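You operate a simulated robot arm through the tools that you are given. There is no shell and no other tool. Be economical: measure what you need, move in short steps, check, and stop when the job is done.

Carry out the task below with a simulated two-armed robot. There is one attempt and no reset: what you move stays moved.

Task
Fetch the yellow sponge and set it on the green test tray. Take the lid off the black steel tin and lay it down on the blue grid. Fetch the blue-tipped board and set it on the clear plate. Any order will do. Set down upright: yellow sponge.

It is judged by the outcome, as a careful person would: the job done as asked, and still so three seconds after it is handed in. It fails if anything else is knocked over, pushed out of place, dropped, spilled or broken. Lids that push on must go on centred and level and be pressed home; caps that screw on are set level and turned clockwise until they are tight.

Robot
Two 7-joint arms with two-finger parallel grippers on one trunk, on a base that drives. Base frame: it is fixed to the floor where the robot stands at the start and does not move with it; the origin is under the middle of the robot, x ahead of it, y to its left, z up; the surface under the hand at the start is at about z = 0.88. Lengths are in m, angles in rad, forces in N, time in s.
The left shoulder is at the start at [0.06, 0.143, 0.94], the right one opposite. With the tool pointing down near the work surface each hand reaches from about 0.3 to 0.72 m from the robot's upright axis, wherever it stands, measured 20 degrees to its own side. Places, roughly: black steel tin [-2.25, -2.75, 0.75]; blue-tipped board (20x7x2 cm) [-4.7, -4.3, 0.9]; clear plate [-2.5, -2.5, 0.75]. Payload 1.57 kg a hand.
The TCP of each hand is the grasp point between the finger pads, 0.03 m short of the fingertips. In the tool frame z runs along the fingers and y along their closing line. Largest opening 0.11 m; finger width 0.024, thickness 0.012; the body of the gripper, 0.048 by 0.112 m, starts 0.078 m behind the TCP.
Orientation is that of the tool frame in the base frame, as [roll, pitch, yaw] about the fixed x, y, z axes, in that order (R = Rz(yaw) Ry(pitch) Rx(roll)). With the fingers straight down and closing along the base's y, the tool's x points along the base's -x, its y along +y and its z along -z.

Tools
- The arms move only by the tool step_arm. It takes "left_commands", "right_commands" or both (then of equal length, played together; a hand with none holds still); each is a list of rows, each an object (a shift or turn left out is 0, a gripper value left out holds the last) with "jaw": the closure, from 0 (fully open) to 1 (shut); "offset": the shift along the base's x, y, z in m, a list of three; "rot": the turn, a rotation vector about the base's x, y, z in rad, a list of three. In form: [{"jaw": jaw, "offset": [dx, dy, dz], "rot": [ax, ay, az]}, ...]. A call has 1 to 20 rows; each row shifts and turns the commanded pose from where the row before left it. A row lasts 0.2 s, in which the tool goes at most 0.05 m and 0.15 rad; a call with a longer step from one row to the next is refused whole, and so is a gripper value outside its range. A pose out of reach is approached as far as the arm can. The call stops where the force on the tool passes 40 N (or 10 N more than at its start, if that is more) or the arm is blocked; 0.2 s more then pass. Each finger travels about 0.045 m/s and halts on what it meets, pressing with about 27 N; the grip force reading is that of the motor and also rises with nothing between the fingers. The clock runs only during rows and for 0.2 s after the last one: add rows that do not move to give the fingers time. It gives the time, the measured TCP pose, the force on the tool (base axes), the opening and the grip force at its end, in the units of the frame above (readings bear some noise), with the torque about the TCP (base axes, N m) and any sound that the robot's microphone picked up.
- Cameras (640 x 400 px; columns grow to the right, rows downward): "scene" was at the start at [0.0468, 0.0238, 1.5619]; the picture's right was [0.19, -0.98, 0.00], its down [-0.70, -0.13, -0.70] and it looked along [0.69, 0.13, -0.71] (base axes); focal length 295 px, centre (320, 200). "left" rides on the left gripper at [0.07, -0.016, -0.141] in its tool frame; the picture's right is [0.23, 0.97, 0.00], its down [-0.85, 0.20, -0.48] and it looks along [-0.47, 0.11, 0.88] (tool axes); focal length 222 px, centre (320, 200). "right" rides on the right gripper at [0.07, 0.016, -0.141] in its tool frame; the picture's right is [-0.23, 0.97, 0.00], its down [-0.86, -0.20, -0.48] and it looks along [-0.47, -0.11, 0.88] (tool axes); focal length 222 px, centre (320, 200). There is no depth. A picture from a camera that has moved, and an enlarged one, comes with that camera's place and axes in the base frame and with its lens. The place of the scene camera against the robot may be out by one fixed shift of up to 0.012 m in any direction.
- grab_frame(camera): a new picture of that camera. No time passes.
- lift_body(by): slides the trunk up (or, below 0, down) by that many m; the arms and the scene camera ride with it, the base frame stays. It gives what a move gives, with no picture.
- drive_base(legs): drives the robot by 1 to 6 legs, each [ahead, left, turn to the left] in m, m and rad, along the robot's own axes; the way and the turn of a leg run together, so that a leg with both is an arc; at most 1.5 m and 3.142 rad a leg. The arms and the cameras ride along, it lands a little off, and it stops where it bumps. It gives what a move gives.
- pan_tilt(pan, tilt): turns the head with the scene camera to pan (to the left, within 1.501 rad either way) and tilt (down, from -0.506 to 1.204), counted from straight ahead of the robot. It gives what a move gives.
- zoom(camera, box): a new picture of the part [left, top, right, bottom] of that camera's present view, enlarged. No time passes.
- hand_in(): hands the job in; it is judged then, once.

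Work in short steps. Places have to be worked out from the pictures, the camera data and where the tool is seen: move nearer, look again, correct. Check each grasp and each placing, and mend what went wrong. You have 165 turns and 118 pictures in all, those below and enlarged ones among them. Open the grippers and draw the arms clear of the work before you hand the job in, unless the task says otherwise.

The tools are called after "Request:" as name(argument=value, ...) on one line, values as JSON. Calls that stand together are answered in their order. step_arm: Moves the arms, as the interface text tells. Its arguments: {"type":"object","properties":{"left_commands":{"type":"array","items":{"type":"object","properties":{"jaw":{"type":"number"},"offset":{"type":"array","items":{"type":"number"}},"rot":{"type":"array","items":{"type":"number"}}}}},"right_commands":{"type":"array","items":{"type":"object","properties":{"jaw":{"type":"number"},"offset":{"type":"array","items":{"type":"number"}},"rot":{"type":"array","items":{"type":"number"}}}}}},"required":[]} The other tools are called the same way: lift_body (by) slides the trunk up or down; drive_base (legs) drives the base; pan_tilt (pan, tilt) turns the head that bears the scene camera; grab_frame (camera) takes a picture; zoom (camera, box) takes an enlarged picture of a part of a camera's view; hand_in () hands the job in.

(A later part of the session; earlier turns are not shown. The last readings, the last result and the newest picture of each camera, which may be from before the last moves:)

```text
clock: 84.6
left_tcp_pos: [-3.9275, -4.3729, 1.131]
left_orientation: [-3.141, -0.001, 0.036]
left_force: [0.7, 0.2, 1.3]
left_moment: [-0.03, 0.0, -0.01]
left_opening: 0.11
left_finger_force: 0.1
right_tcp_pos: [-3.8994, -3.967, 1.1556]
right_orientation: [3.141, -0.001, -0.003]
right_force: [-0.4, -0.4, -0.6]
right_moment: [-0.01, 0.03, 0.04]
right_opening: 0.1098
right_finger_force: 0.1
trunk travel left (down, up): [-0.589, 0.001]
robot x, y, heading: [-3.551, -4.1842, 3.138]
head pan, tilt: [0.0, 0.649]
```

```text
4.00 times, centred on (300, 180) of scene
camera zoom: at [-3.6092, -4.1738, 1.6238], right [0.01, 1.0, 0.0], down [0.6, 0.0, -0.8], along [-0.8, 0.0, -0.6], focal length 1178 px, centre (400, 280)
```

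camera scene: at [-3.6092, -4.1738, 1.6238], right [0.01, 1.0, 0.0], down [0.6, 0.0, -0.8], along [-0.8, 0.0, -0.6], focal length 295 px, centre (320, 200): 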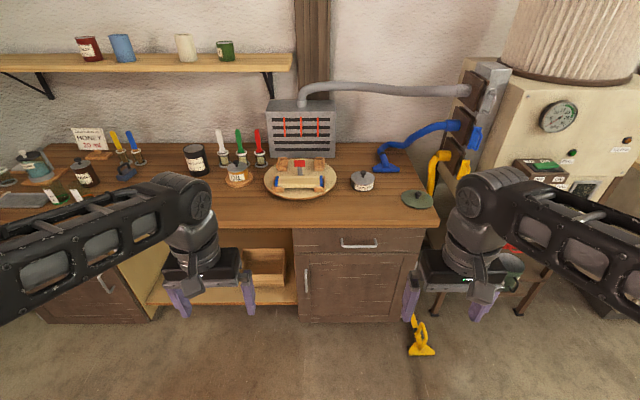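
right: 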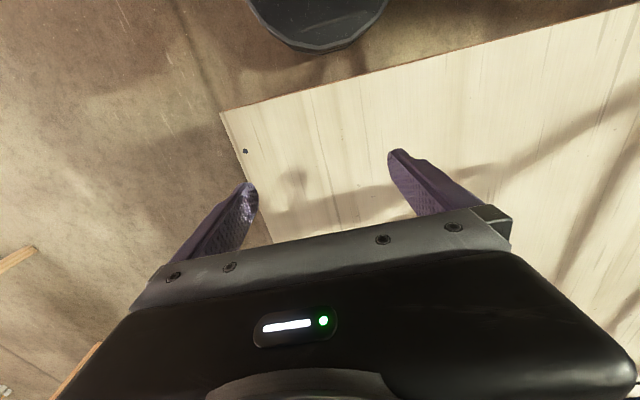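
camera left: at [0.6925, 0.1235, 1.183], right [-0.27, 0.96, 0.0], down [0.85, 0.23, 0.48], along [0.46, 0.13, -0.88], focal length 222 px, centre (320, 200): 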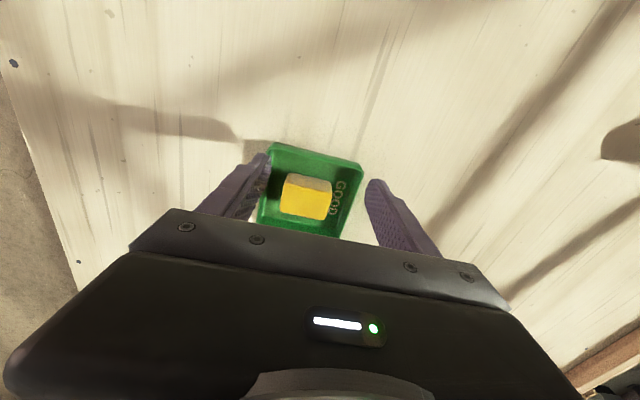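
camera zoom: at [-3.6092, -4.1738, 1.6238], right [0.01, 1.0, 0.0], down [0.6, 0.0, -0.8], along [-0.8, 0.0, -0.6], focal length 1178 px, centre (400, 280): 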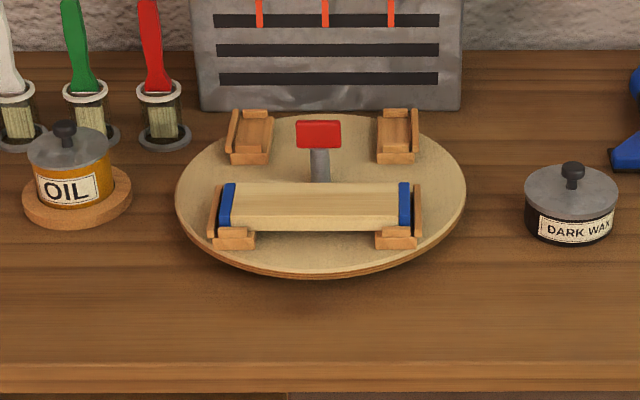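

The board rests on two cradles on a turntable, around (-4.64,-4.26), with a little sign post behind it. I drive 0.52 m nearer.

Request:
drive_base(legs=[[0.52, 0, 0]])

Request:
pan_tilt(pan=0.1, tilt=0.9)

Request:
grab_frame(camera="scene")

Request:
grab_frame(camera="left")

```text
clock: 87.6
left_tcp_pos: [-4.4557, -4.3707, 1.1319]
left_orientation: [-3.141, -0.003, 0.04]
left_force: [0.7, -0.6, 0.2]
left_moment: [-0.01, -0.06, 0.02]
left_opening: 0.11
left_finger_force: 0.1
right_tcp_pos: [-4.4294, -3.9645, 1.155]
right_orientation: [3.14, -0.003, -0.002]
right_force: [-0.8, -0.1, -0.7]
right_moment: [0.02, 0.0, -0.02]
right_opening: 0.1099
right_finger_force: 0.0
trunk travel left (down, up): [-0.589, 0.001]
robot x, y, heading: [-4.0755, -4.1797, 3.145]
head pan, tilt: [0.0, 0.649]
```

```text
clock: 88.4
left_tcp_pos: [-4.4549, -4.3722, 1.1306]
left_orientation: [3.14, -0.003, 0.037]
left_force: [-0.1, 0.8, -0.3]
left_moment: [0.02, 0.0, -0.01]
left_opening: 0.1101
left_finger_force: 0.0
right_tcp_pos: [-4.4278, -3.9661, 1.1559]
right_orientation: [-3.142, 0.0, -0.003]
right_force: [1.0, 1.0, -0.8]
right_moment: [-0.01, 0.03, -0.02]
right_opening: 0.1102
right_finger_force: 0.0
trunk travel left (down, up): [-0.589, 0.001]
robot x, y, heading: [-4.074, -4.1828, 3.141]
head pan, tilt: [0.099, 0.901]
```

```text
86 pictures are left
camera scene: at [-4.1258, -4.1797, 1.6034], right [-0.1, 1.0, 0.0], down [0.78, 0.08, -0.62], along [-0.62, -0.06, -0.78], focal length 295 px, centre (320, 200)
```

scene: 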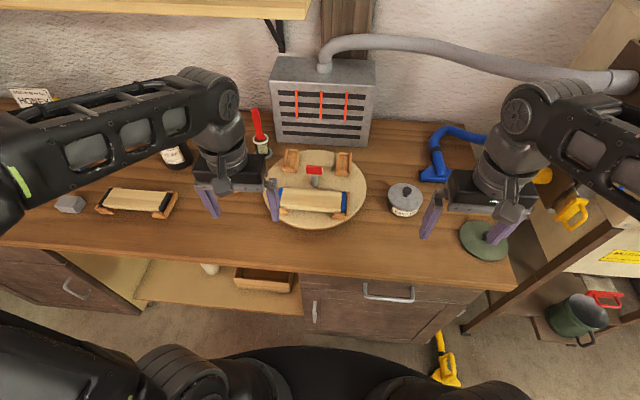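

```text
85 pictures are left
camera left: at [-4.3851, -4.3517, 1.2729], right [0.26, -0.96, 0.0], down [-0.85, -0.23, 0.48], along [-0.46, -0.13, -0.88], focal length 222 px, centre (320, 200)
```

left: 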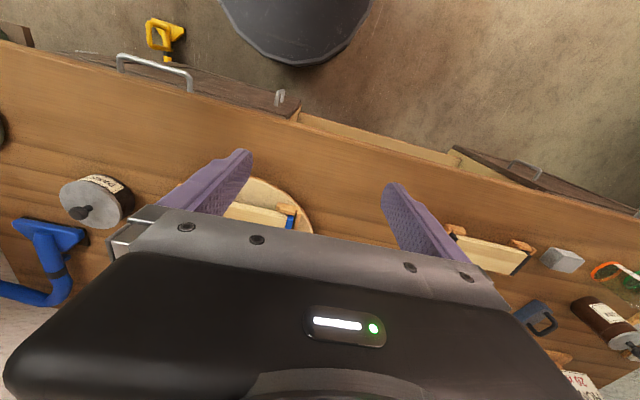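

The other board left has black tips; ours is the blue-tipped one on the turntable. Zoom to measure.

Request:
zoom(camera="scene", box=[250, 130, 390, 240])

```text
3.64 times, centred on (320, 185) of scene
camera zoom: at [-4.1258, -4.1797, 1.6034], right [-0.1, 1.0, 0.0], down [0.78, 0.08, -0.62], along [-0.62, -0.06, -0.78], focal length 1071 px, centre (320, 254)
```

zoom: 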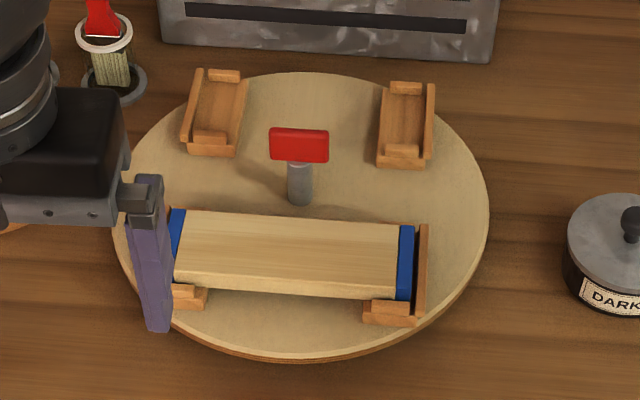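

Board ≈ (-4.65,-4.25), top z≈0.945, aligned with y. I move the left hand above it while turning it 90° so the fingers close along x.

Request:
step_arm(left_commands=[{"offset": [-0.015, 0.01, 0], "rot": [0, 0, -0.145]}, {"offset": [-0.015, 0.01, 0], "rot": [0, 0, -0.145]}, {"offset": [-0.015, 0.01, 0], "rot": [0, 0, -0.145]}, {"offset": [-0.015, 0.01, 0], "rot": [0, 0, -0.145]}, {"offset": [-0.015, 0.01, 0], "rot": [0, 0, -0.145]}, {"offset": [-0.015, 0.01, 0], "rot": [0, 0, -0.145]}, {"offset": [-0.02, 0.01, 0], "rot": [0, 0, -0.145]}, {"offset": [-0.02, 0.01, 0], "rot": [0, 0, -0.145]}, {"offset": [-0.02, 0.01, 0], "rot": [0, 0, -0.145]}, {"offset": [-0.02, 0.015, 0], "rot": [0, 0, -0.145]}, {"offset": [-0.02, 0.015, -0.02], "rot": [0, 0, -0.145]}, {}])

Request:
grab_frame(camera="left")

Request:
grab_frame(camera="scene")

```text
clock: 91.0
left_tcp_pos: [-4.6458, -4.2515, 1.111]
left_orientation: [3.138, -0.002, -1.556]
left_force: [-0.5, 0.2, 0.3]
left_moment: [-0.02, 0.04, -0.01]
left_opening: 0.11
left_finger_force: 0.1
right_tcp_pos: [-4.4289, -3.9651, 1.1556]
right_orientation: [-3.141, 0.0, -0.001]
right_force: [-0.4, -0.3, -0.3]
right_moment: [-0.05, 0.03, -0.01]
right_opening: 0.1101
right_finger_force: 0.1
trunk travel left (down, up): [-0.589, 0.001]
robot x, y, heading: [-4.0791, -4.178, 3.139]
head pan, tilt: [0.099, 0.901]
```

```text
83 pictures are left
camera left: at [-4.6265, -4.3205, 1.253], right [-0.97, -0.24, 0.0], down [-0.21, 0.85, 0.48], along [-0.12, 0.46, -0.88], focal length 222 px, centre (320, 200)
```

left: 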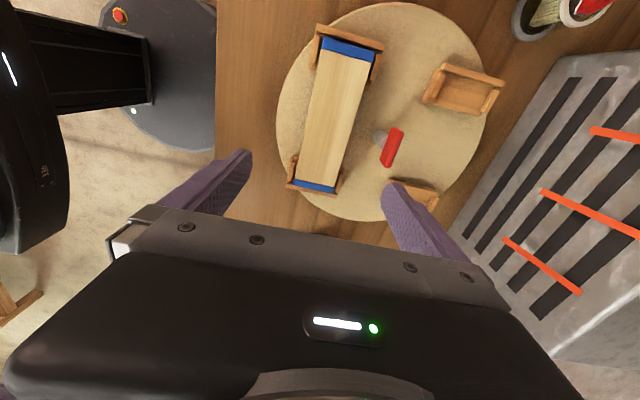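

```text
82 pictures are left
camera scene: at [-4.1249, -4.1795, 1.6034], right [-0.1, 1.0, 0.0], down [0.78, 0.08, -0.62], along [-0.62, -0.06, -0.78], focal length 295 px, centre (320, 200)
```

scene: 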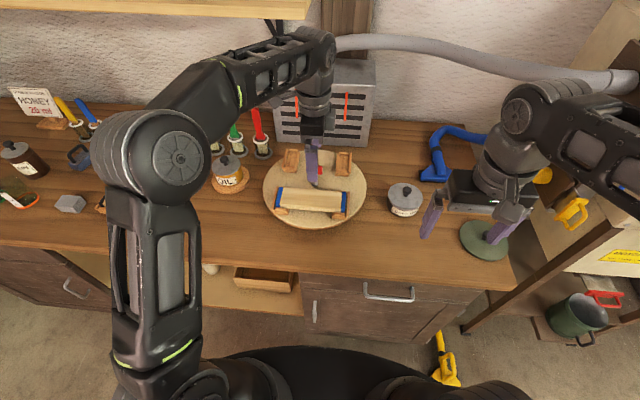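

Board centre ≈ (-4.657,-4.262). I narrow the opening to 0.09 to clear the sign and descend partway.

Request:
step_arm(left_commands=[{"offset": [-0.009, -0.01, -0.03], "jaw": 0.18, "rot": [0, 0, -0.015]}, {"offset": [0, 0, -0.03]}, {"offset": [0, 0, -0.03]}, {}])

Request:
grab_frame(camera="left")

Request:
zoom(camera="scene", box=[250, 120, 390, 240])

```text
clock: 92.0
left_tcp_pos: [-4.6533, -4.2612, 1.0216]
left_orientation: [-3.14, -0.002, -1.572]
left_force: [0.1, 0.3, 0.2]
left_moment: [-0.03, 0.0, 0.0]
left_opening: 0.0901
left_finger_force: 0.0
right_tcp_pos: [-4.4287, -3.9648, 1.155]
right_orientation: [3.141, 0.0, 0.0]
right_force: [-0.2, -0.6, -0.1]
right_moment: [-0.04, -0.02, -0.03]
right_opening: 0.1101
right_finger_force: 0.0
trunk travel left (down, up): [-0.589, 0.001]
robot x, y, heading: [-4.0755, -4.181, 3.143]
head pan, tilt: [0.099, 0.901]
```

```text
81 pictures are left
camera left: at [-4.6367, -4.3308, 1.163], right [-0.97, -0.23, 0.0], down [-0.2, 0.86, 0.48], along [-0.11, 0.47, -0.88], focal length 222 px, centre (320, 200)
```

left: 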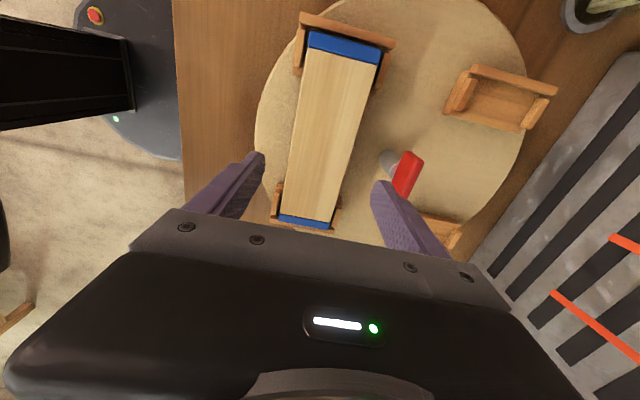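

```text
3.33 times, centred on (320, 180) of scene
camera zoom: at [-4.1255, -4.1795, 1.6033], right [-0.1, 1.0, 0.0], down [0.78, 0.08, -0.62], along [-0.62, -0.06, -0.78], focal length 982 px, centre (320, 267)
```

zoom: 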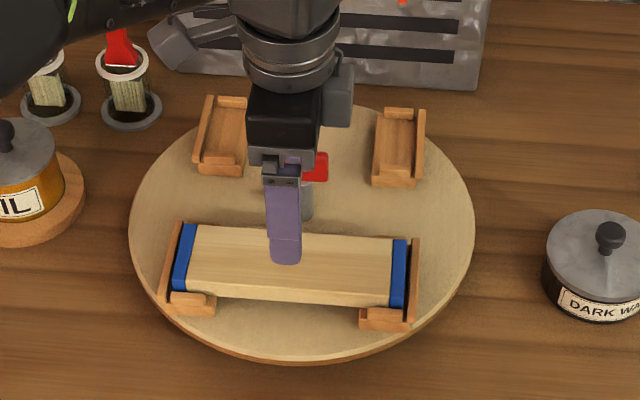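

Refined: board top z≈0.917, centre (-4.655,-4.264). I descend to TCP z≈0.928 and close gently.

Request:
step_arm(left_commands=[{"offset": [-0.002, -0.003, -0.03]}, {"offset": [0, 0, -0.03]}, {"offset": [0, 0, -0.02]}, {"offset": [0, 0, -0.013]}, {}, {"jaw": 0.25}, {"jaw": 0.3}, {"jaw": 0.35}, {"jaw": 1.0}, {}, {}])

Request:
grab_frame(camera="left")

```text
clock: 94.4
left_tcp_pos: [-4.6567, -4.2652, 0.9294]
left_orientation: [-3.141, -0.001, -1.574]
left_force: [-0.2, -0.7, 0.2]
left_moment: [0.0, 0.02, 0.02]
left_opening: 0.0644
left_finger_force: 27.6
right_tcp_pos: [-4.4293, -3.966, 1.1557]
right_orientation: [3.141, 0.0, -0.003]
right_force: [-0.2, -0.1, -0.1]
right_moment: [-0.02, -0.04, 0.01]
right_opening: 0.1098
right_finger_force: 0.0
trunk travel left (down, up): [-0.589, 0.001]
robot x, y, heading: [-4.0782, -4.1821, 3.141]
head pan, tilt: [0.099, 0.901]
```

```text
79 pictures are left
camera left: at [-4.639, -4.334, 1.0696], right [-0.97, -0.23, 0.0], down [-0.2, 0.86, 0.48], along [-0.11, 0.47, -0.88], focal length 222 px, centre (320, 200)
```

left: 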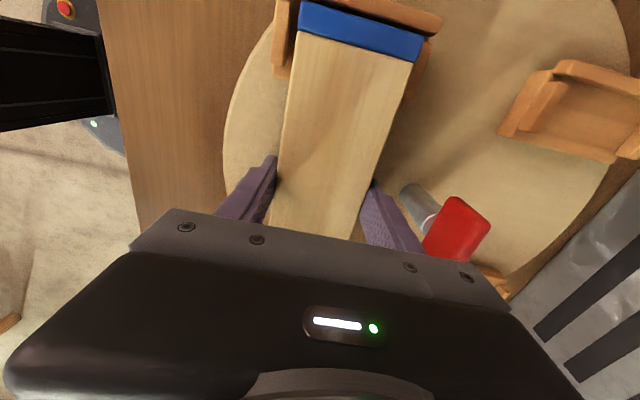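

Board gripped at 0.064. I lift it straight up.

Request:
step_arm(left_commands=[{"offset": [0, 0, 0.015]}, {"offset": [0, 0, 0.03]}, {"offset": [0, 0, 0.04]}, {"offset": [0, 0, 0.04]}, {"offset": [0.02, 0, 0.04]}, {"offset": [0.04, 0, 0.02]}, {}])

Request:
grab_frame(camera="left")

Request:
grab_frame(camera="scene")

```text
clock: 96.0
left_tcp_pos: [-4.5968, -4.2634, 1.1124]
left_orientation: [-3.139, -0.001, -1.573]
left_force: [-0.6, 0.5, -1.2]
left_moment: [-0.01, 0.01, 0.03]
left_opening: 0.0643
left_finger_force: 26.7
right_tcp_pos: [-4.4294, -3.965, 1.1543]
right_orientation: [3.141, -0.002, -0.001]
right_force: [-0.3, 0.2, -0.2]
right_moment: [-0.02, 0.01, 0.0]
right_opening: 0.11
right_finger_force: 0.0
trunk travel left (down, up): [-0.589, 0.001]
robot x, y, heading: [-4.0792, -4.1786, 3.139]
head pan, tilt: [0.099, 0.901]
```

```text
78 pictures are left
camera left: at [-4.58, -4.333, 1.2537], right [-0.97, -0.23, 0.0], down [-0.2, 0.86, 0.48], along [-0.11, 0.47, -0.88], focal length 222 px, centre (320, 200)
```

left: 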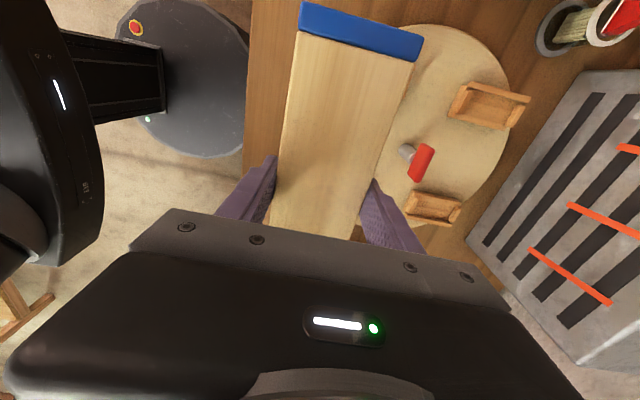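

```text
77 pictures are left
camera scene: at [-4.1271, -4.1795, 1.6033], right [-0.1, 1.0, 0.0], down [0.78, 0.08, -0.62], along [-0.62, -0.06, -0.78], focal length 295 px, centre (320, 200)
```

scene: 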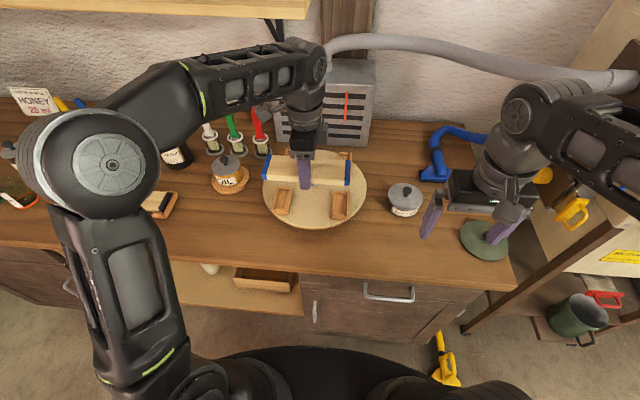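

Board held level. I pull it in, back off from the bench, and turn toward the table.

Request:
step_arm(left_commands=[{"offset": [0.04, 0, 0.02]}, {"offset": [0.04, -0.01, 0.01]}, {"offset": [0.03, -0.01, 0]}, {}])

Request:
drive_base(legs=[[-0.5, 0, 0], [0, 0, -1.57]])

Request:
pan_tilt(pan=-0.8, tilt=0.6)

Request:
grab_frame(camera="scene")

```text
clock: 97.0
left_tcp_pos: [-4.4857, -4.2834, 1.1438]
left_orientation: [-3.141, -0.002, -1.573]
left_force: [-0.1, 1.0, -0.7]
left_moment: [0.01, 0.01, 0.02]
left_opening: 0.0644
left_finger_force: 26.8
right_tcp_pos: [-4.4289, -3.9647, 1.1556]
right_orientation: [-3.142, -0.002, 0.0]
right_force: [-0.1, 0.9, 0.5]
right_moment: [-0.01, 0.01, -0.03]
right_opening: 0.11
right_finger_force: 0.1
trunk travel left (down, up): [-0.589, 0.001]
robot x, y, heading: [-4.0779, -4.1844, 3.143]
head pan, tilt: [0.099, 0.901]
```

```text
clock: 103.7
left_tcp_pos: [-3.6842, -3.7746, 1.1437]
left_orientation: [3.141, -0.002, -3.133]
left_force: [-0.2, -0.1, -0.4]
left_moment: [0.0, 0.0, 0.03]
left_opening: 0.0642
left_finger_force: 26.7
right_tcp_pos: [-3.3648, -3.8291, 1.1564]
right_orientation: [3.14, -0.002, -1.563]
right_force: [0.2, -0.3, 1.3]
right_moment: [0.02, 0.01, -0.01]
right_opening: 0.11
right_finger_force: 0.0
trunk travel left (down, up): [-0.589, 0.001]
robot x, y, heading: [-3.5762, -4.181, 1.574]
head pan, tilt: [0.099, 0.901]
```

```text
clock: 104.9
left_tcp_pos: [-3.685, -3.7741, 1.1438]
left_orientation: [-3.141, -0.001, -3.133]
left_force: [0.2, 0.1, -0.1]
left_moment: [-0.01, -0.03, -0.05]
left_opening: 0.0645
left_finger_force: 26.7
right_tcp_pos: [-3.3654, -3.8291, 1.1553]
right_orientation: [3.141, 0.001, -1.563]
right_force: [0.1, -0.7, -0.8]
right_moment: [0.0, 0.02, -0.02]
right_opening: 0.1102
right_finger_force: 0.1
trunk travel left (down, up): [-0.589, 0.001]
robot x, y, heading: [-3.576, -4.1839, 1.575]
head pan, tilt: [-0.799, 0.6]
```

```text
76 pictures are left
camera scene: at [-3.5179, -4.1412, 1.6281], right [0.7, -0.71, 0.0], down [-0.4, -0.4, -0.82], along [0.59, 0.58, -0.57], focal length 295 px, centre (320, 200)
```

scene: 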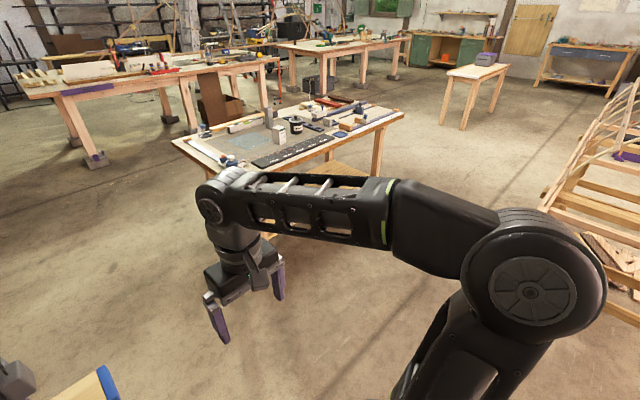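

Clear path between frame and table. I go ahead to y≈-3.6 and strafe right to x≈-2.45.

Request:
drive_base(legs=[[0.55, 0, 0], [0, -1.1, 0]])

Request:
pan_tilt(pan=0.0, tilt=0.8)

Request:
grab_frame(camera="scene")

```text
clock: 113.3
left_tcp_pos: [-2.595, -3.2111, 1.1437]
left_orientation: [3.141, -0.002, -3.129]
left_force: [0.0, 0.0, -0.9]
left_moment: [-0.01, 0.01, -0.02]
left_opening: 0.0646
left_finger_force: 26.9
right_tcp_pos: [-2.2771, -3.2634, 1.1556]
right_orientation: [-3.141, 0.001, -1.557]
right_force: [-0.3, -1.0, -0.3]
right_moment: [0.01, -0.02, -0.03]
right_opening: 0.1102
right_finger_force: 0.0
trunk travel left (down, up): [-0.589, 0.001]
robot x, y, heading: [-2.4889, -3.6181, 1.581]
head pan, tilt: [-0.799, 0.6]
```

```text
clock: 114.5
left_tcp_pos: [-2.5962, -3.21, 1.1433]
left_orientation: [3.141, -0.002, -3.13]
left_force: [-0.1, 0.4, -1.6]
left_moment: [0.0, -0.02, -0.01]
left_opening: 0.0645
left_finger_force: 27.3
right_tcp_pos: [-2.2772, -3.2645, 1.1546]
right_orientation: [3.14, 0.0, -1.559]
right_force: [0.0, -0.9, 0.8]
right_moment: [0.0, -0.02, -0.01]
right_opening: 0.1102
right_finger_force: 0.0
trunk travel left (down, up): [-0.589, 0.001]
robot x, y, heading: [-2.4912, -3.6178, 1.58]
head pan, tilt: [0.0, 0.799]
```

```text
75 pictures are left
camera scene: at [-2.4915, -3.5581, 1.6112], right [1.0, 0.01, 0.0], down [0.01, -0.72, -0.7], along [-0.01, 0.7, -0.72], focal length 295 px, centre (320, 200)
```

scene: 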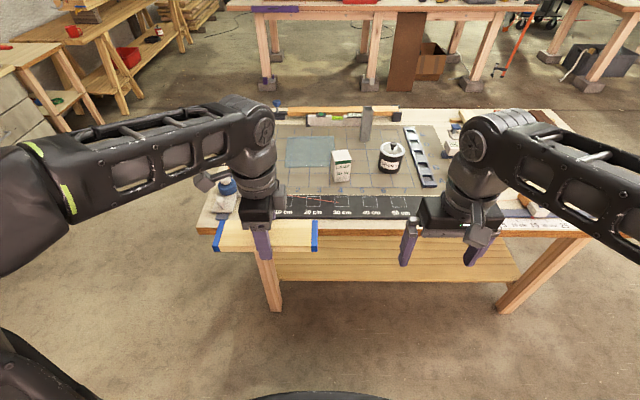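

Combining both views, the table top is at z≈0.85, plate ≈(-2.55,-2.53), tin ≈(-2.235,-2.63), table edge y≈-2.96. I drive 0.38 m ahead.

Request:
drive_base(legs=[[0.38, 0, 0]])

Request:
pan_tilt(pan=0.0, tilt=0.85)

Request:
grab_frame(camera="scene")

Request:
grab_frame(camera="right")

```text
clock: 116.9
left_tcp_pos: [-2.6003, -2.8302, 1.1433]
left_orientation: [3.141, 0.0, -3.129]
left_force: [-0.2, 0.3, -0.5]
left_moment: [-0.02, -0.01, -0.01]
left_opening: 0.0643
left_finger_force: 26.6
right_tcp_pos: [-2.2821, -2.8827, 1.155]
right_orientation: [3.141, -0.002, -1.559]
right_force: [0.6, -0.3, 0.0]
right_moment: [-0.04, -0.01, -0.02]
right_opening: 0.1101
right_finger_force: 0.2
trunk travel left (down, up): [-0.589, 0.001]
robot x, y, heading: [-2.4905, -3.236, 1.578]
head pan, tilt: [0.0, 0.799]
```

```text
clock: 117.5
left_tcp_pos: [-2.6019, -2.8293, 1.1434]
left_orientation: [3.141, -0.003, -3.128]
left_force: [0.0, -0.1, -1.6]
left_moment: [-0.01, -0.02, -0.01]
left_opening: 0.0643
left_finger_force: 26.7
right_tcp_pos: [-2.2811, -2.8838, 1.1562]
right_orientation: [3.141, -0.001, -1.557]
right_force: [-0.2, -0.5, 0.2]
right_moment: [0.01, -0.04, -0.01]
right_opening: 0.11
right_finger_force: 0.0
trunk travel left (down, up): [-0.589, 0.001]
robot x, y, heading: [-2.4937, -3.238, 1.584]
head pan, tilt: [0.0, 0.85]
```

```text
74 pictures are left
camera scene: at [-2.496, -3.1802, 1.6072], right [1.0, 0.01, 0.0], down [0.01, -0.75, -0.66], along [-0.01, 0.66, -0.75], focal length 295 px, centre (320, 200)
```

scene: 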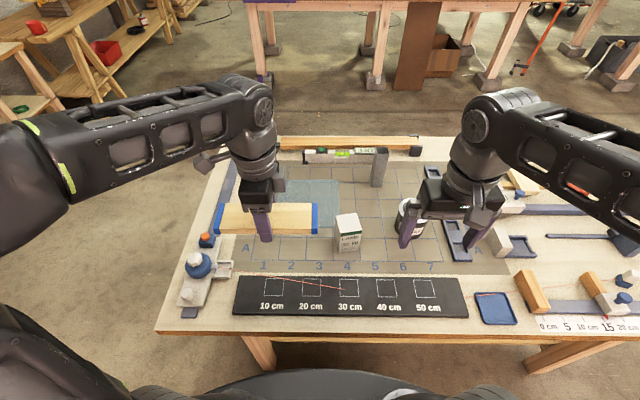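

```text
73 pictures are left
camera right: at [-2.2965, -2.9531, 1.2953], right [-0.98, 0.21, 0.0], down [0.19, 0.86, 0.48], along [0.1, 0.47, -0.88], focal length 222 px, centre (320, 200)
```

right: 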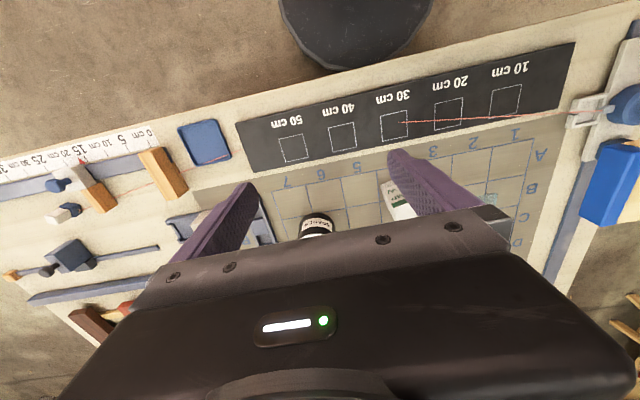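

I move the held board forward above the plate at safe height and look.

Request:
step_arm(left_commands=[{"offset": [0.007, 0.04, 0]}, {"offset": [0.007, 0.04, 0]}, {"offset": [0.007, 0.04, 0]}, {"offset": [0.007, 0.04, -0.01]}, {"offset": [0.007, 0.04, -0.02]}, {"offset": [0.007, 0.04, -0.025]}, {"offset": [0.008, 0.04, -0.025]}, {}])

Request:
grab_frame(camera="left")

Request:
grab_frame(camera="scene")

```text
clock: 119.3
left_tcp_pos: [-2.5712, -2.6713, 1.1303]
left_orientation: [3.14, -0.001, -3.129]
left_force: [0.0, -0.3, -0.8]
left_moment: [-0.02, -0.03, -0.03]
left_opening: 0.0645
left_finger_force: 27.2
left hand out of reach, approached as far as the arm can: row 4, 5, 6, 7
right_tcp_pos: [-2.2812, -2.8828, 1.1555]
right_orientation: [3.14, -0.001, -1.559]
right_force: [-0.5, 0.0, 1.0]
right_moment: [0.01, 0.0, -0.03]
right_opening: 0.1099
right_finger_force: 0.2
trunk travel left (down, up): [-0.589, 0.001]
robot x, y, heading: [-2.4946, -3.2371, 1.582]
head pan, tilt: [0.0, 0.85]
```

```text
72 pictures are left
camera left: at [-2.6405, -2.6877, 1.2706], right [-0.24, 0.97, 0.0], down [0.85, 0.21, 0.48], along [0.46, 0.12, -0.88], focal length 222 px, centre (320, 200)
```

left: 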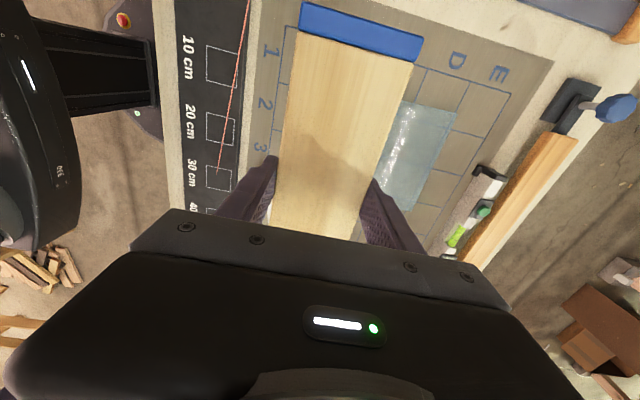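

```text
71 pictures are left
camera scene: at [-2.4955, -3.1798, 1.6072], right [1.0, 0.01, 0.0], down [0.01, -0.75, -0.66], along [-0.01, 0.66, -0.75], focal length 295 px, centre (320, 200)
```

scene: 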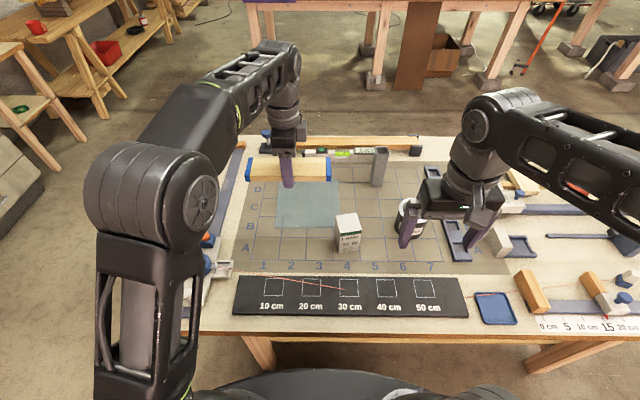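

Plate ≈ (-2.548,-2.535), 0.2 m square. I drive 0.03 m nearer, then lower while moving forward.

Request:
drive_base(legs=[[0.03, 0, 0]])

Request:
step_arm(left_commands=[{"offset": [0, 0, -0.04]}, {"offset": [0.005, 0.02, -0.04]}, {"offset": [0.005, 0.03, -0.03]}, {"offset": [0.005, 0.03, -0.02]}, {"offset": [0.005, 0.02, -0.02]}, {}])

Request:
grab_frame(camera="left")

Request:
zoom(camera="scene", box=[230, 110, 430, 235])

```text
clock: 120.1
left_tcp_pos: [-2.5741, -2.6392, 1.1277]
left_orientation: [3.141, 0.0, -3.129]
left_force: [-0.4, 0.5, -2.0]
left_moment: [-0.05, 0.03, -0.01]
left_opening: 0.0645
left_finger_force: 26.8
right_tcp_pos: [-2.2828, -2.8519, 1.1538]
right_orientation: [3.141, -0.003, -1.56]
right_force: [0.8, 1.0, -0.2]
right_moment: [-0.04, 0.02, 0.02]
right_opening: 0.1099
right_finger_force: 0.1
trunk travel left (down, up): [-0.589, 0.001]
robot x, y, heading: [-2.4909, -3.2078, 1.585]
head pan, tilt: [0.0, 0.85]
```

```text
clock: 121.5
left_tcp_pos: [-2.5526, -2.5415, 0.979]
left_orientation: [3.141, 0.001, -3.129]
left_force: [0.3, 0.1, -1.4]
left_moment: [-0.02, 0.04, -0.02]
left_opening: 0.0647
left_finger_force: 27.2
right_tcp_pos: [-2.2828, -2.8533, 1.1566]
right_orientation: [3.141, 0.001, -1.559]
right_force: [-0.5, -0.5, 0.9]
right_moment: [-0.02, 0.0, -0.03]
right_opening: 0.1097
right_finger_force: 0.1
trunk travel left (down, up): [-0.589, 0.001]
robot x, y, heading: [-2.4886, -3.2081, 1.58]
head pan, tilt: [0.0, 0.85]
```

```text
70 pictures are left
camera left: at [-2.6213, -2.5583, 1.1201], right [-0.24, 0.97, 0.0], down [0.85, 0.21, 0.48], along [0.46, 0.12, -0.88], focal length 222 px, centre (320, 200)
```

left: 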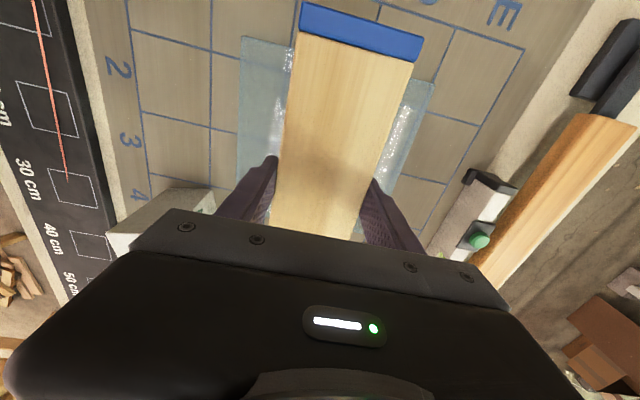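

```text
3.20 times, centred on (330, 172) of scene
camera zoom: at [-2.4964, -3.1506, 1.6072], right [1.0, 0.01, 0.0], down [0.01, -0.75, -0.66], along [-0.01, 0.66, -0.75], focal length 943 px, centre (288, 288)
```

zoom: 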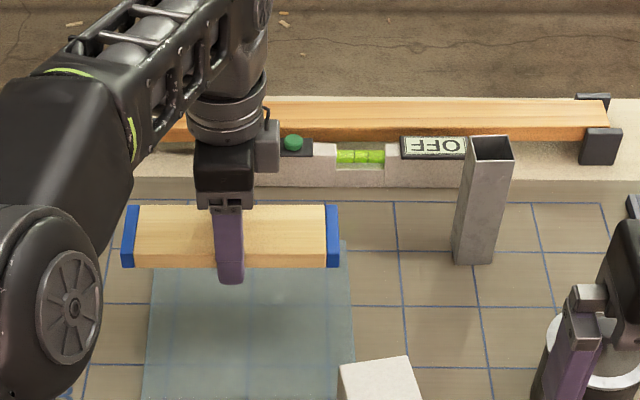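

Plate centre ≈ (-2.543,-2.54), hand well above it. I shift +0.008 in x and lower toward contact.

Request:
step_arm(left_commands=[{"offset": [0.008, 0.001, -0.03]}, {"offset": [0, 0, -0.025]}, {"offset": [0, 0, -0.015]}, {"offset": [0, 0, -0.004]}, {}])

Request:
zoom(camera="scene", box=[230, 110, 430, 235])

Request:
grab_frame(camera="left")

```text
clock: 122.7
left_tcp_pos: [-2.545, -2.5404, 0.9052]
left_orientation: [3.139, -0.001, -3.13]
left_force: [-1.0, -0.4, -1.0]
left_moment: [-0.01, 0.01, 0.0]
left_opening: 0.0644
left_finger_force: 26.8
right_tcp_pos: [-2.2824, -2.8543, 1.1556]
right_orientation: [-3.141, -0.003, -1.558]
right_force: [-0.3, 0.2, 0.2]
right_moment: [0.02, 0.02, 0.03]
right_opening: 0.1101
right_finger_force: 0.0
trunk travel left (down, up): [-0.589, 0.001]
robot x, y, heading: [-2.4926, -3.2055, 1.585]
head pan, tilt: [0.0, 0.85]
```

```text
3.20 times, centred on (330, 172) of scene
camera zoom: at [-2.4963, -3.1501, 1.6072], right [1.0, 0.01, 0.0], down [0.01, -0.75, -0.66], along [-0.01, 0.66, -0.75], focal length 943 px, centre (288, 288)
```

zoom: 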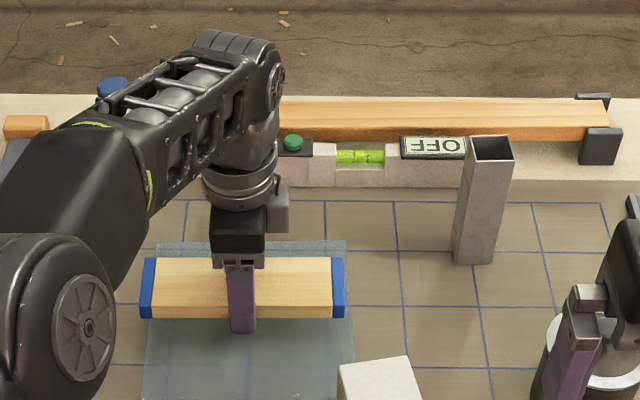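

```text
67 pictures are left
camera left: at [-2.613, -2.5572, 1.0462], right [-0.24, 0.97, 0.0], down [0.85, 0.21, 0.48], along [0.46, 0.12, -0.88], focal length 222 px, centre (320, 200)
```

left: 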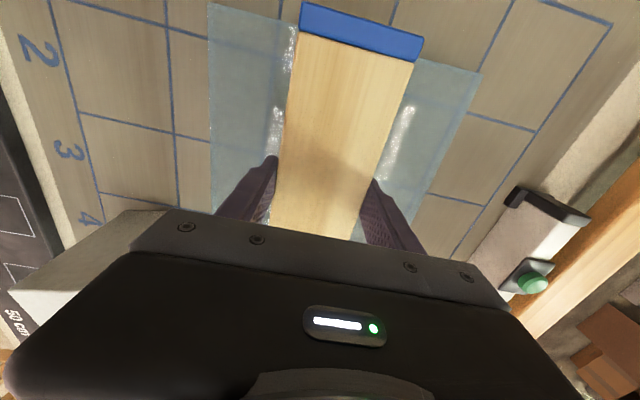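

Board is centred within a few mm; I shift +0.005 in x and lower slowly to contact.

Request:
step_arm(left_commands=[{"offset": [0.005, 0, -0.006]}, {"offset": [0, 0, -0.004]}, {"offset": [0, 0, -0.003]}, {}])

```text
clock: 123.7
left_tcp_pos: [-2.5404, -2.5397, 0.8929]
left_orientation: [3.14, 0.0, -3.128]
left_force: [0.0, 0.2, -1.6]
left_moment: [0.01, 0.0, 0.0]
left_opening: 0.0644
left_finger_force: 27.2
right_tcp_pos: [-2.2822, -2.8532, 1.1544]
right_orientation: [-3.14, 0.0, -1.558]
right_force: [-0.3, 0.2, -0.1]
right_moment: [0.0, -0.01, 0.0]
right_opening: 0.1099
right_finger_force: 0.1
trunk travel left (down, up): [-0.589, 0.001]
robot x, y, heading: [-2.4905, -3.2073, 1.583]
head pan, tilt: [0.0, 0.85]
```

Request:
step_arm(left_commands=[{"offset": [0, 0, -0.003]}, {"offset": [0, 0, -0.003]}, {}])

Request:
zoom(camera="left", box=[190, 100, 450, 260])

```text
clock: 124.5
left_tcp_pos: [-2.5406, -2.5405, 0.8868]
left_orientation: [3.141, 0.0, -3.13]
left_force: [0.9, 0.4, -1.2]
left_moment: [0.01, 0.08, 0.0]
left_opening: 0.0644
left_finger_force: 26.7
right_tcp_pos: [-2.2823, -2.8533, 1.156]
right_orientation: [-3.141, -0.003, -1.558]
right_force: [0.8, -0.3, -0.1]
right_moment: [0.02, -0.01, 0.0]
right_opening: 0.1098
right_finger_force: 0.1
trunk travel left (down, up): [-0.589, 0.001]
robot x, y, heading: [-2.4948, -3.209, 1.586]
head pan, tilt: [0.0, 0.85]
```

```text
2.46 times, centred on (320, 180) of left
camera zoom: at [-2.6083, -2.5573, 1.0276], right [-0.24, 0.97, 0.0], down [0.85, 0.21, 0.48], along [0.46, 0.12, -0.88], focal length 547 px, centre (320, 249)
```

zoom: 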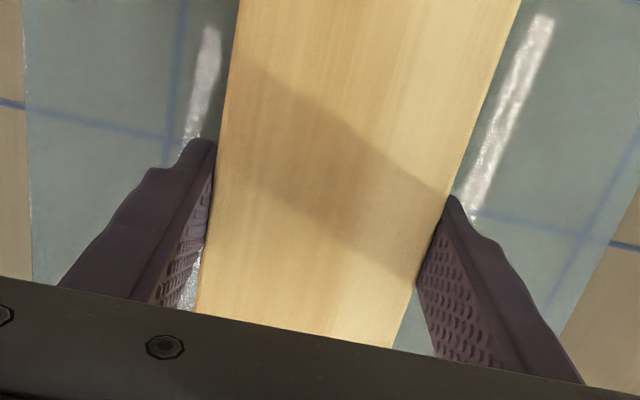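

Moment hints at a first touch; I continue in 2 mm steps.

Request:
step_arm(left_commands=[{"offset": [0, 0, -0.002]}, {"offset": [0, 0, -0.002]}, {}])

```text
clock: 125.3
left_tcp_pos: [-2.54, -2.5398, 0.8831]
left_orientation: [3.14, -0.001, -3.13]
left_force: [-0.6, -0.9, -1.8]
left_moment: [0.0, -0.03, 0.01]
left_opening: 0.0646
left_finger_force: 26.8
right_tcp_pos: [-2.2819, -2.853, 1.1551]
right_orientation: [-3.141, -0.002, -1.557]
right_force: [1.3, -0.7, 0.4]
right_moment: [0.03, -0.01, 0.02]
right_opening: 0.11
right_finger_force: 0.0
trunk travel left (down, up): [-0.589, 0.001]
robot x, y, heading: [-2.4905, -3.2024, 1.582]
head pan, tilt: [0.0, 0.85]
```

Request:
step_arm(left_commands=[{"offset": [0, 0, -0.002]}, {"offset": [0, 0, -0.002]}, {"offset": [0, 0, -0.002]}, {}])

Request:
zoom(camera="scene", box=[260, 140, 370, 240])

```text
clock: 126.3
left_tcp_pos: [-2.5406, -2.5396, 0.881]
left_orientation: [3.135, 0.001, -3.128]
left_force: [-2.1, 1.6, 23.2]
left_moment: [-0.94, 0.06, -0.25]
left_opening: 0.0643
left_finger_force: 26.8
right_tcp_pos: [-2.2817, -2.855, 1.1562]
right_orientation: [3.141, 0.0, -1.56]
right_force: [-0.4, 0.2, -1.1]
right_moment: [0.0, 0.03, -0.05]
right_opening: 0.1099
right_finger_force: 0.1
trunk travel left (down, up): [-0.589, 0.001]
robot x, y, heading: [-2.4952, -3.2082, 1.582]
head pan, tilt: [0.0, 0.85]
```

```text
4.00 times, centred on (315, 190) of scene
camera zoom: at [-2.4963, -3.1527, 1.6076], right [1.0, 0.01, 0.0], down [0.01, -0.75, -0.66], along [-0.01, 0.66, -0.75], focal length 1178 px, centre (340, 240)
```

zoom: 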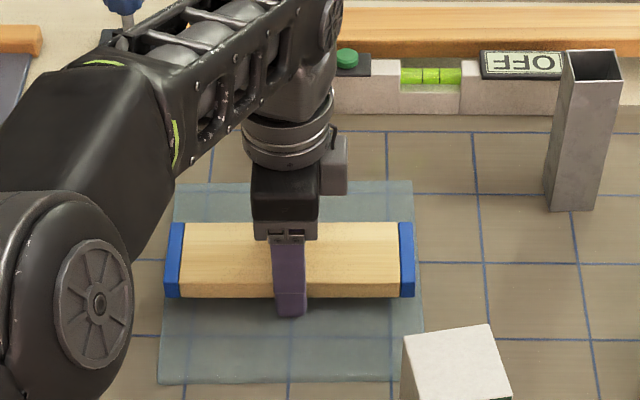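

Contact (23 N). I back off 2 mm and open a little at a time.

Request:
step_arm(left_commands=[{"offset": [0, 0, 0.0025]}, {}, {"jaw": 0.35}, {"jaw": 0.3}, {"jaw": 0.2}, {}, {"offset": [0, 0, 0.02]}, {"offset": [0, 0, 0.04]}, {}])

Request:
grab_frame(camera="left")

Request:
zoom(camera="scene", box=[260, 140, 370, 240])

```text
clock: 128.3
left_tcp_pos: [-2.5393, -2.5407, 0.9406]
left_orientation: [3.141, 0.001, -3.129]
left_force: [-0.5, -0.7, 0.2]
left_moment: [-0.03, -0.01, -0.01]
left_opening: 0.0881
left_finger_force: 0.1
right_tcp_pos: [-2.2819, -2.8525, 1.1555]
right_orientation: [3.14, -0.003, -1.559]
right_force: [-0.3, -0.4, 0.2]
right_moment: [0.0, 0.04, -0.01]
right_opening: 0.1101
right_finger_force: 0.0
trunk travel left (down, up): [-0.589, 0.001]
robot x, y, heading: [-2.492, -3.2075, 1.583]
head pan, tilt: [0.0, 0.85]
```

```text
64 pictures are left
camera left: at [-2.6082, -2.557, 1.0802], right [-0.24, 0.97, 0.0], down [0.85, 0.21, 0.48], along [0.46, 0.12, -0.88], focal length 222 px, centre (320, 200)
```

left: 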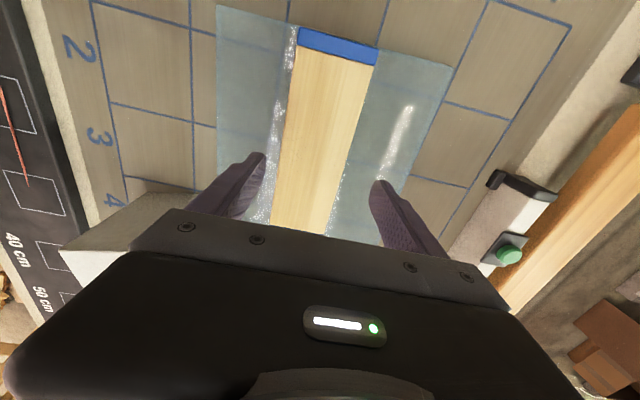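

```text
4.00 times, centred on (315, 190) of scene
camera zoom: at [-2.4963, -3.15, 1.6071], right [1.0, 0.01, 0.0], down [0.01, -0.75, -0.66], along [-0.01, 0.66, -0.75], focal length 1178 px, centre (340, 240)
```

zoom: 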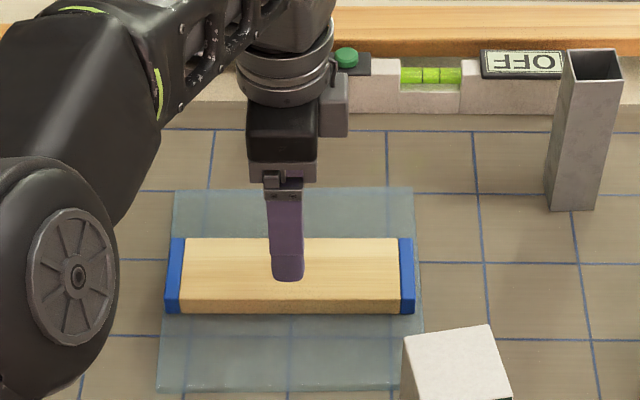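

Board rests on the plate. I raise and retract the left hand, then bring the right hand towards the tin.

Request:
step_arm(left_commands=[{"offset": [0, 0, 0.045]}, {"offset": [0, -0.01, 0.045]}, {"offset": [-0.01, -0.03, 0.035]}, {"offset": [-0.02, -0.04, 0.02]}, {"offset": [-0.02, -0.045, 0]}, {"offset": [-0.02, -0.045, 0]}, {"offset": [-0.02, -0.045, 0]}, {"offset": [-0.02, -0.045, 0]}], right_commands=[{}, {}, {"offset": [0.01, 0.03, 0]}, {"offset": [0.01, 0.03, 0]}, {"offset": [0.01, 0.03, 0]}, {"offset": [0.005, 0.03, 0]}, {}, {}])

Request:
grab_frame(camera="right")

Request:
grab_frame(camera="scene")

```text
clock: 130.1
left_tcp_pos: [-2.6496, -2.798, 1.0618]
left_orientation: [3.138, 0.001, -3.13]
left_force: [-0.3, -0.1, -0.6]
left_moment: [0.03, 0.0, 0.01]
left_opening: 0.0879
left_finger_force: 0.1
left hand out of reach, approached as far as the arm can: row 2
right_tcp_pos: [-2.2475, -2.7346, 1.1552]
right_orientation: [3.14, 0.0, -1.56]
right_force: [0.2, 0.5, 0.9]
right_moment: [0.0, -0.04, 0.05]
right_opening: 0.1099
right_finger_force: 0.1
trunk travel left (down, up): [-0.589, 0.001]
robot x, y, heading: [-2.4936, -3.2086, 1.586]
head pan, tilt: [0.0, 0.85]
```

```text
62 pictures are left
camera right: at [-2.2624, -2.8047, 1.2959], right [-0.98, 0.21, 0.0], down [0.19, 0.86, 0.48], along [0.1, 0.47, -0.88], focal length 222 px, centre (320, 200)
```

right: 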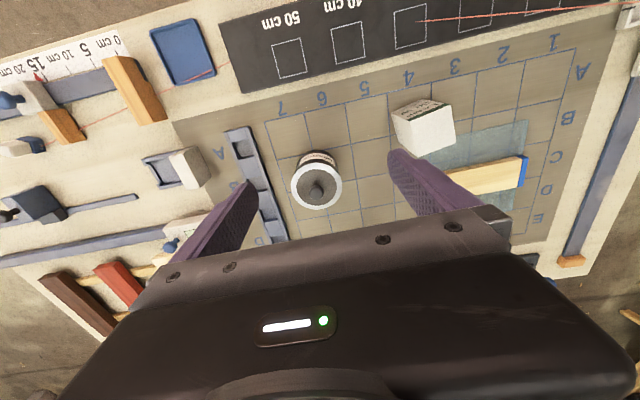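

```text
61 pictures are left
camera scene: at [-2.497, -3.1516, 1.6073], right [1.0, 0.01, 0.0], down [0.01, -0.75, -0.66], along [-0.01, 0.66, -0.75], focal length 295 px, centre (320, 200)
```

scene: 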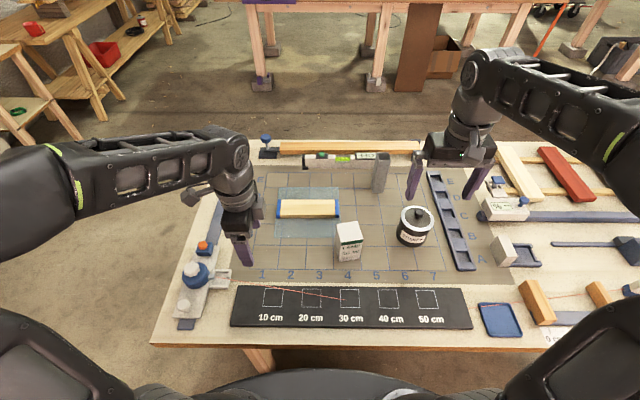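

I zoom on the tin for its size and the knob position.

Request:
zoom(camera="scene", box=[340, 180, 500, 280])

Request:
zoom(camera="right", box=[230, 100, 430, 225])

```text
4.00 times, centred on (420, 230) of scene
camera zoom: at [-2.497, -3.1516, 1.6073], right [1.0, 0.01, 0.0], down [0.01, -0.75, -0.66], along [-0.01, 0.66, -0.75], focal length 1178 px, centre (-80, 80)
```

zoom: 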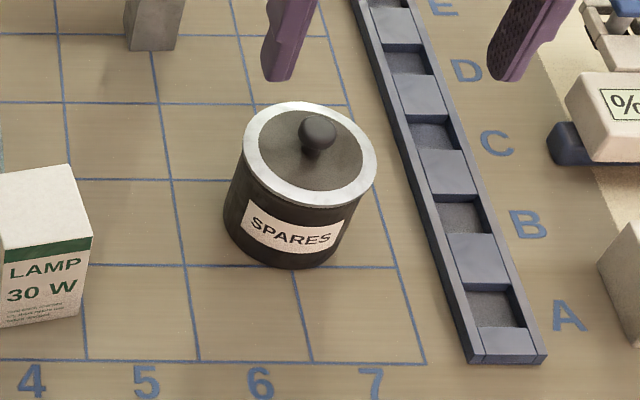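

```text
3.20 times, centred on (330, 162) of right
camera zoom: at [-2.2624, -2.8047, 1.2959], right [-0.98, 0.21, 0.0], down [0.19, 0.86, 0.48], along [0.1, 0.47, -0.88], focal length 711 px, centre (288, 320)
```

zoom: 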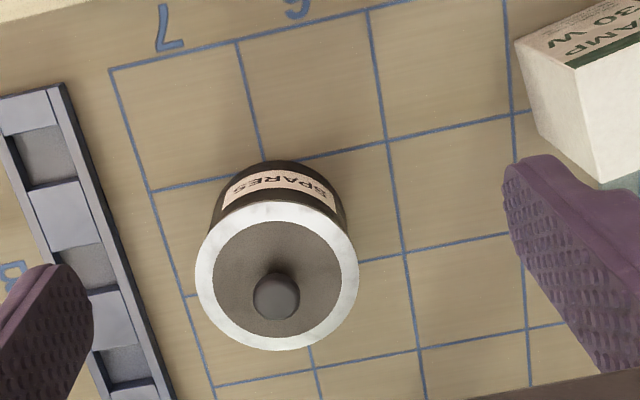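

Knob ≈ (-2.221,-2.632), z≈0.95. I move the right hand above it at z≈1.06 with a narrower opening and re-measure.

Request:
step_arm(right_commands=[{"offset": [0.01, 0.035, 0], "jaw": 0.45}, {"offset": [0.01, 0.035, -0.02]}, {"offset": [0.007, 0.033, -0.025]}, {"offset": [0, 0, -0.03]}, {"offset": [0, 0, -0.02]}, {}])

Request:
grab_frame(camera="right")

Request:
zoom(camera="scene", box=[340, 160, 500, 260])

```text
clock: 131.5
left_tcp_pos: [-2.6512, -2.7964, 1.0621]
left_orientation: [3.141, 0.002, -3.129]
left_force: [0.2, -0.3, 0.5]
left_moment: [0.02, 0.0, 0.02]
left_opening: 0.0879
left_finger_force: 0.1
right_tcp_pos: [-2.2209, -2.6312, 1.0606]
right_orientation: [-3.141, -0.001, -1.558]
right_force: [0.2, 0.7, -0.2]
right_moment: [0.02, -0.02, 0.0]
right_opening: 0.0604
right_finger_force: 0.1
trunk travel left (down, up): [-0.589, 0.001]
robot x, y, heading: [-2.4923, -3.208, 1.585]
head pan, tilt: [0.0, 0.85]
```

```text
58 pictures are left
camera right: at [-2.2352, -2.7007, 1.1998], right [-0.98, 0.21, 0.0], down [0.19, 0.86, 0.48], along [0.1, 0.47, -0.88], focal length 222 px, centre (320, 200)
```

right: 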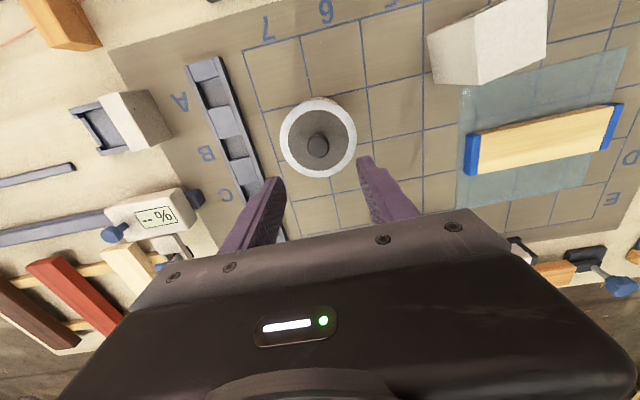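

```text
4.00 times, centred on (420, 210) of scene
camera zoom: at [-2.4963, -3.1507, 1.6072], right [1.0, 0.01, 0.0], down [0.01, -0.75, -0.66], along [-0.01, 0.66, -0.75], focal length 1178 px, centre (-80, 160)
```

zoom: 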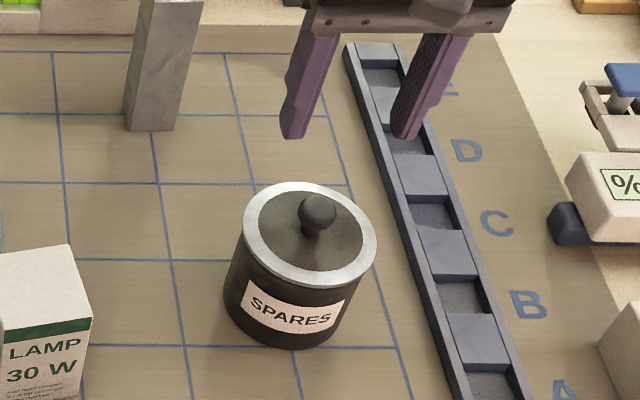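

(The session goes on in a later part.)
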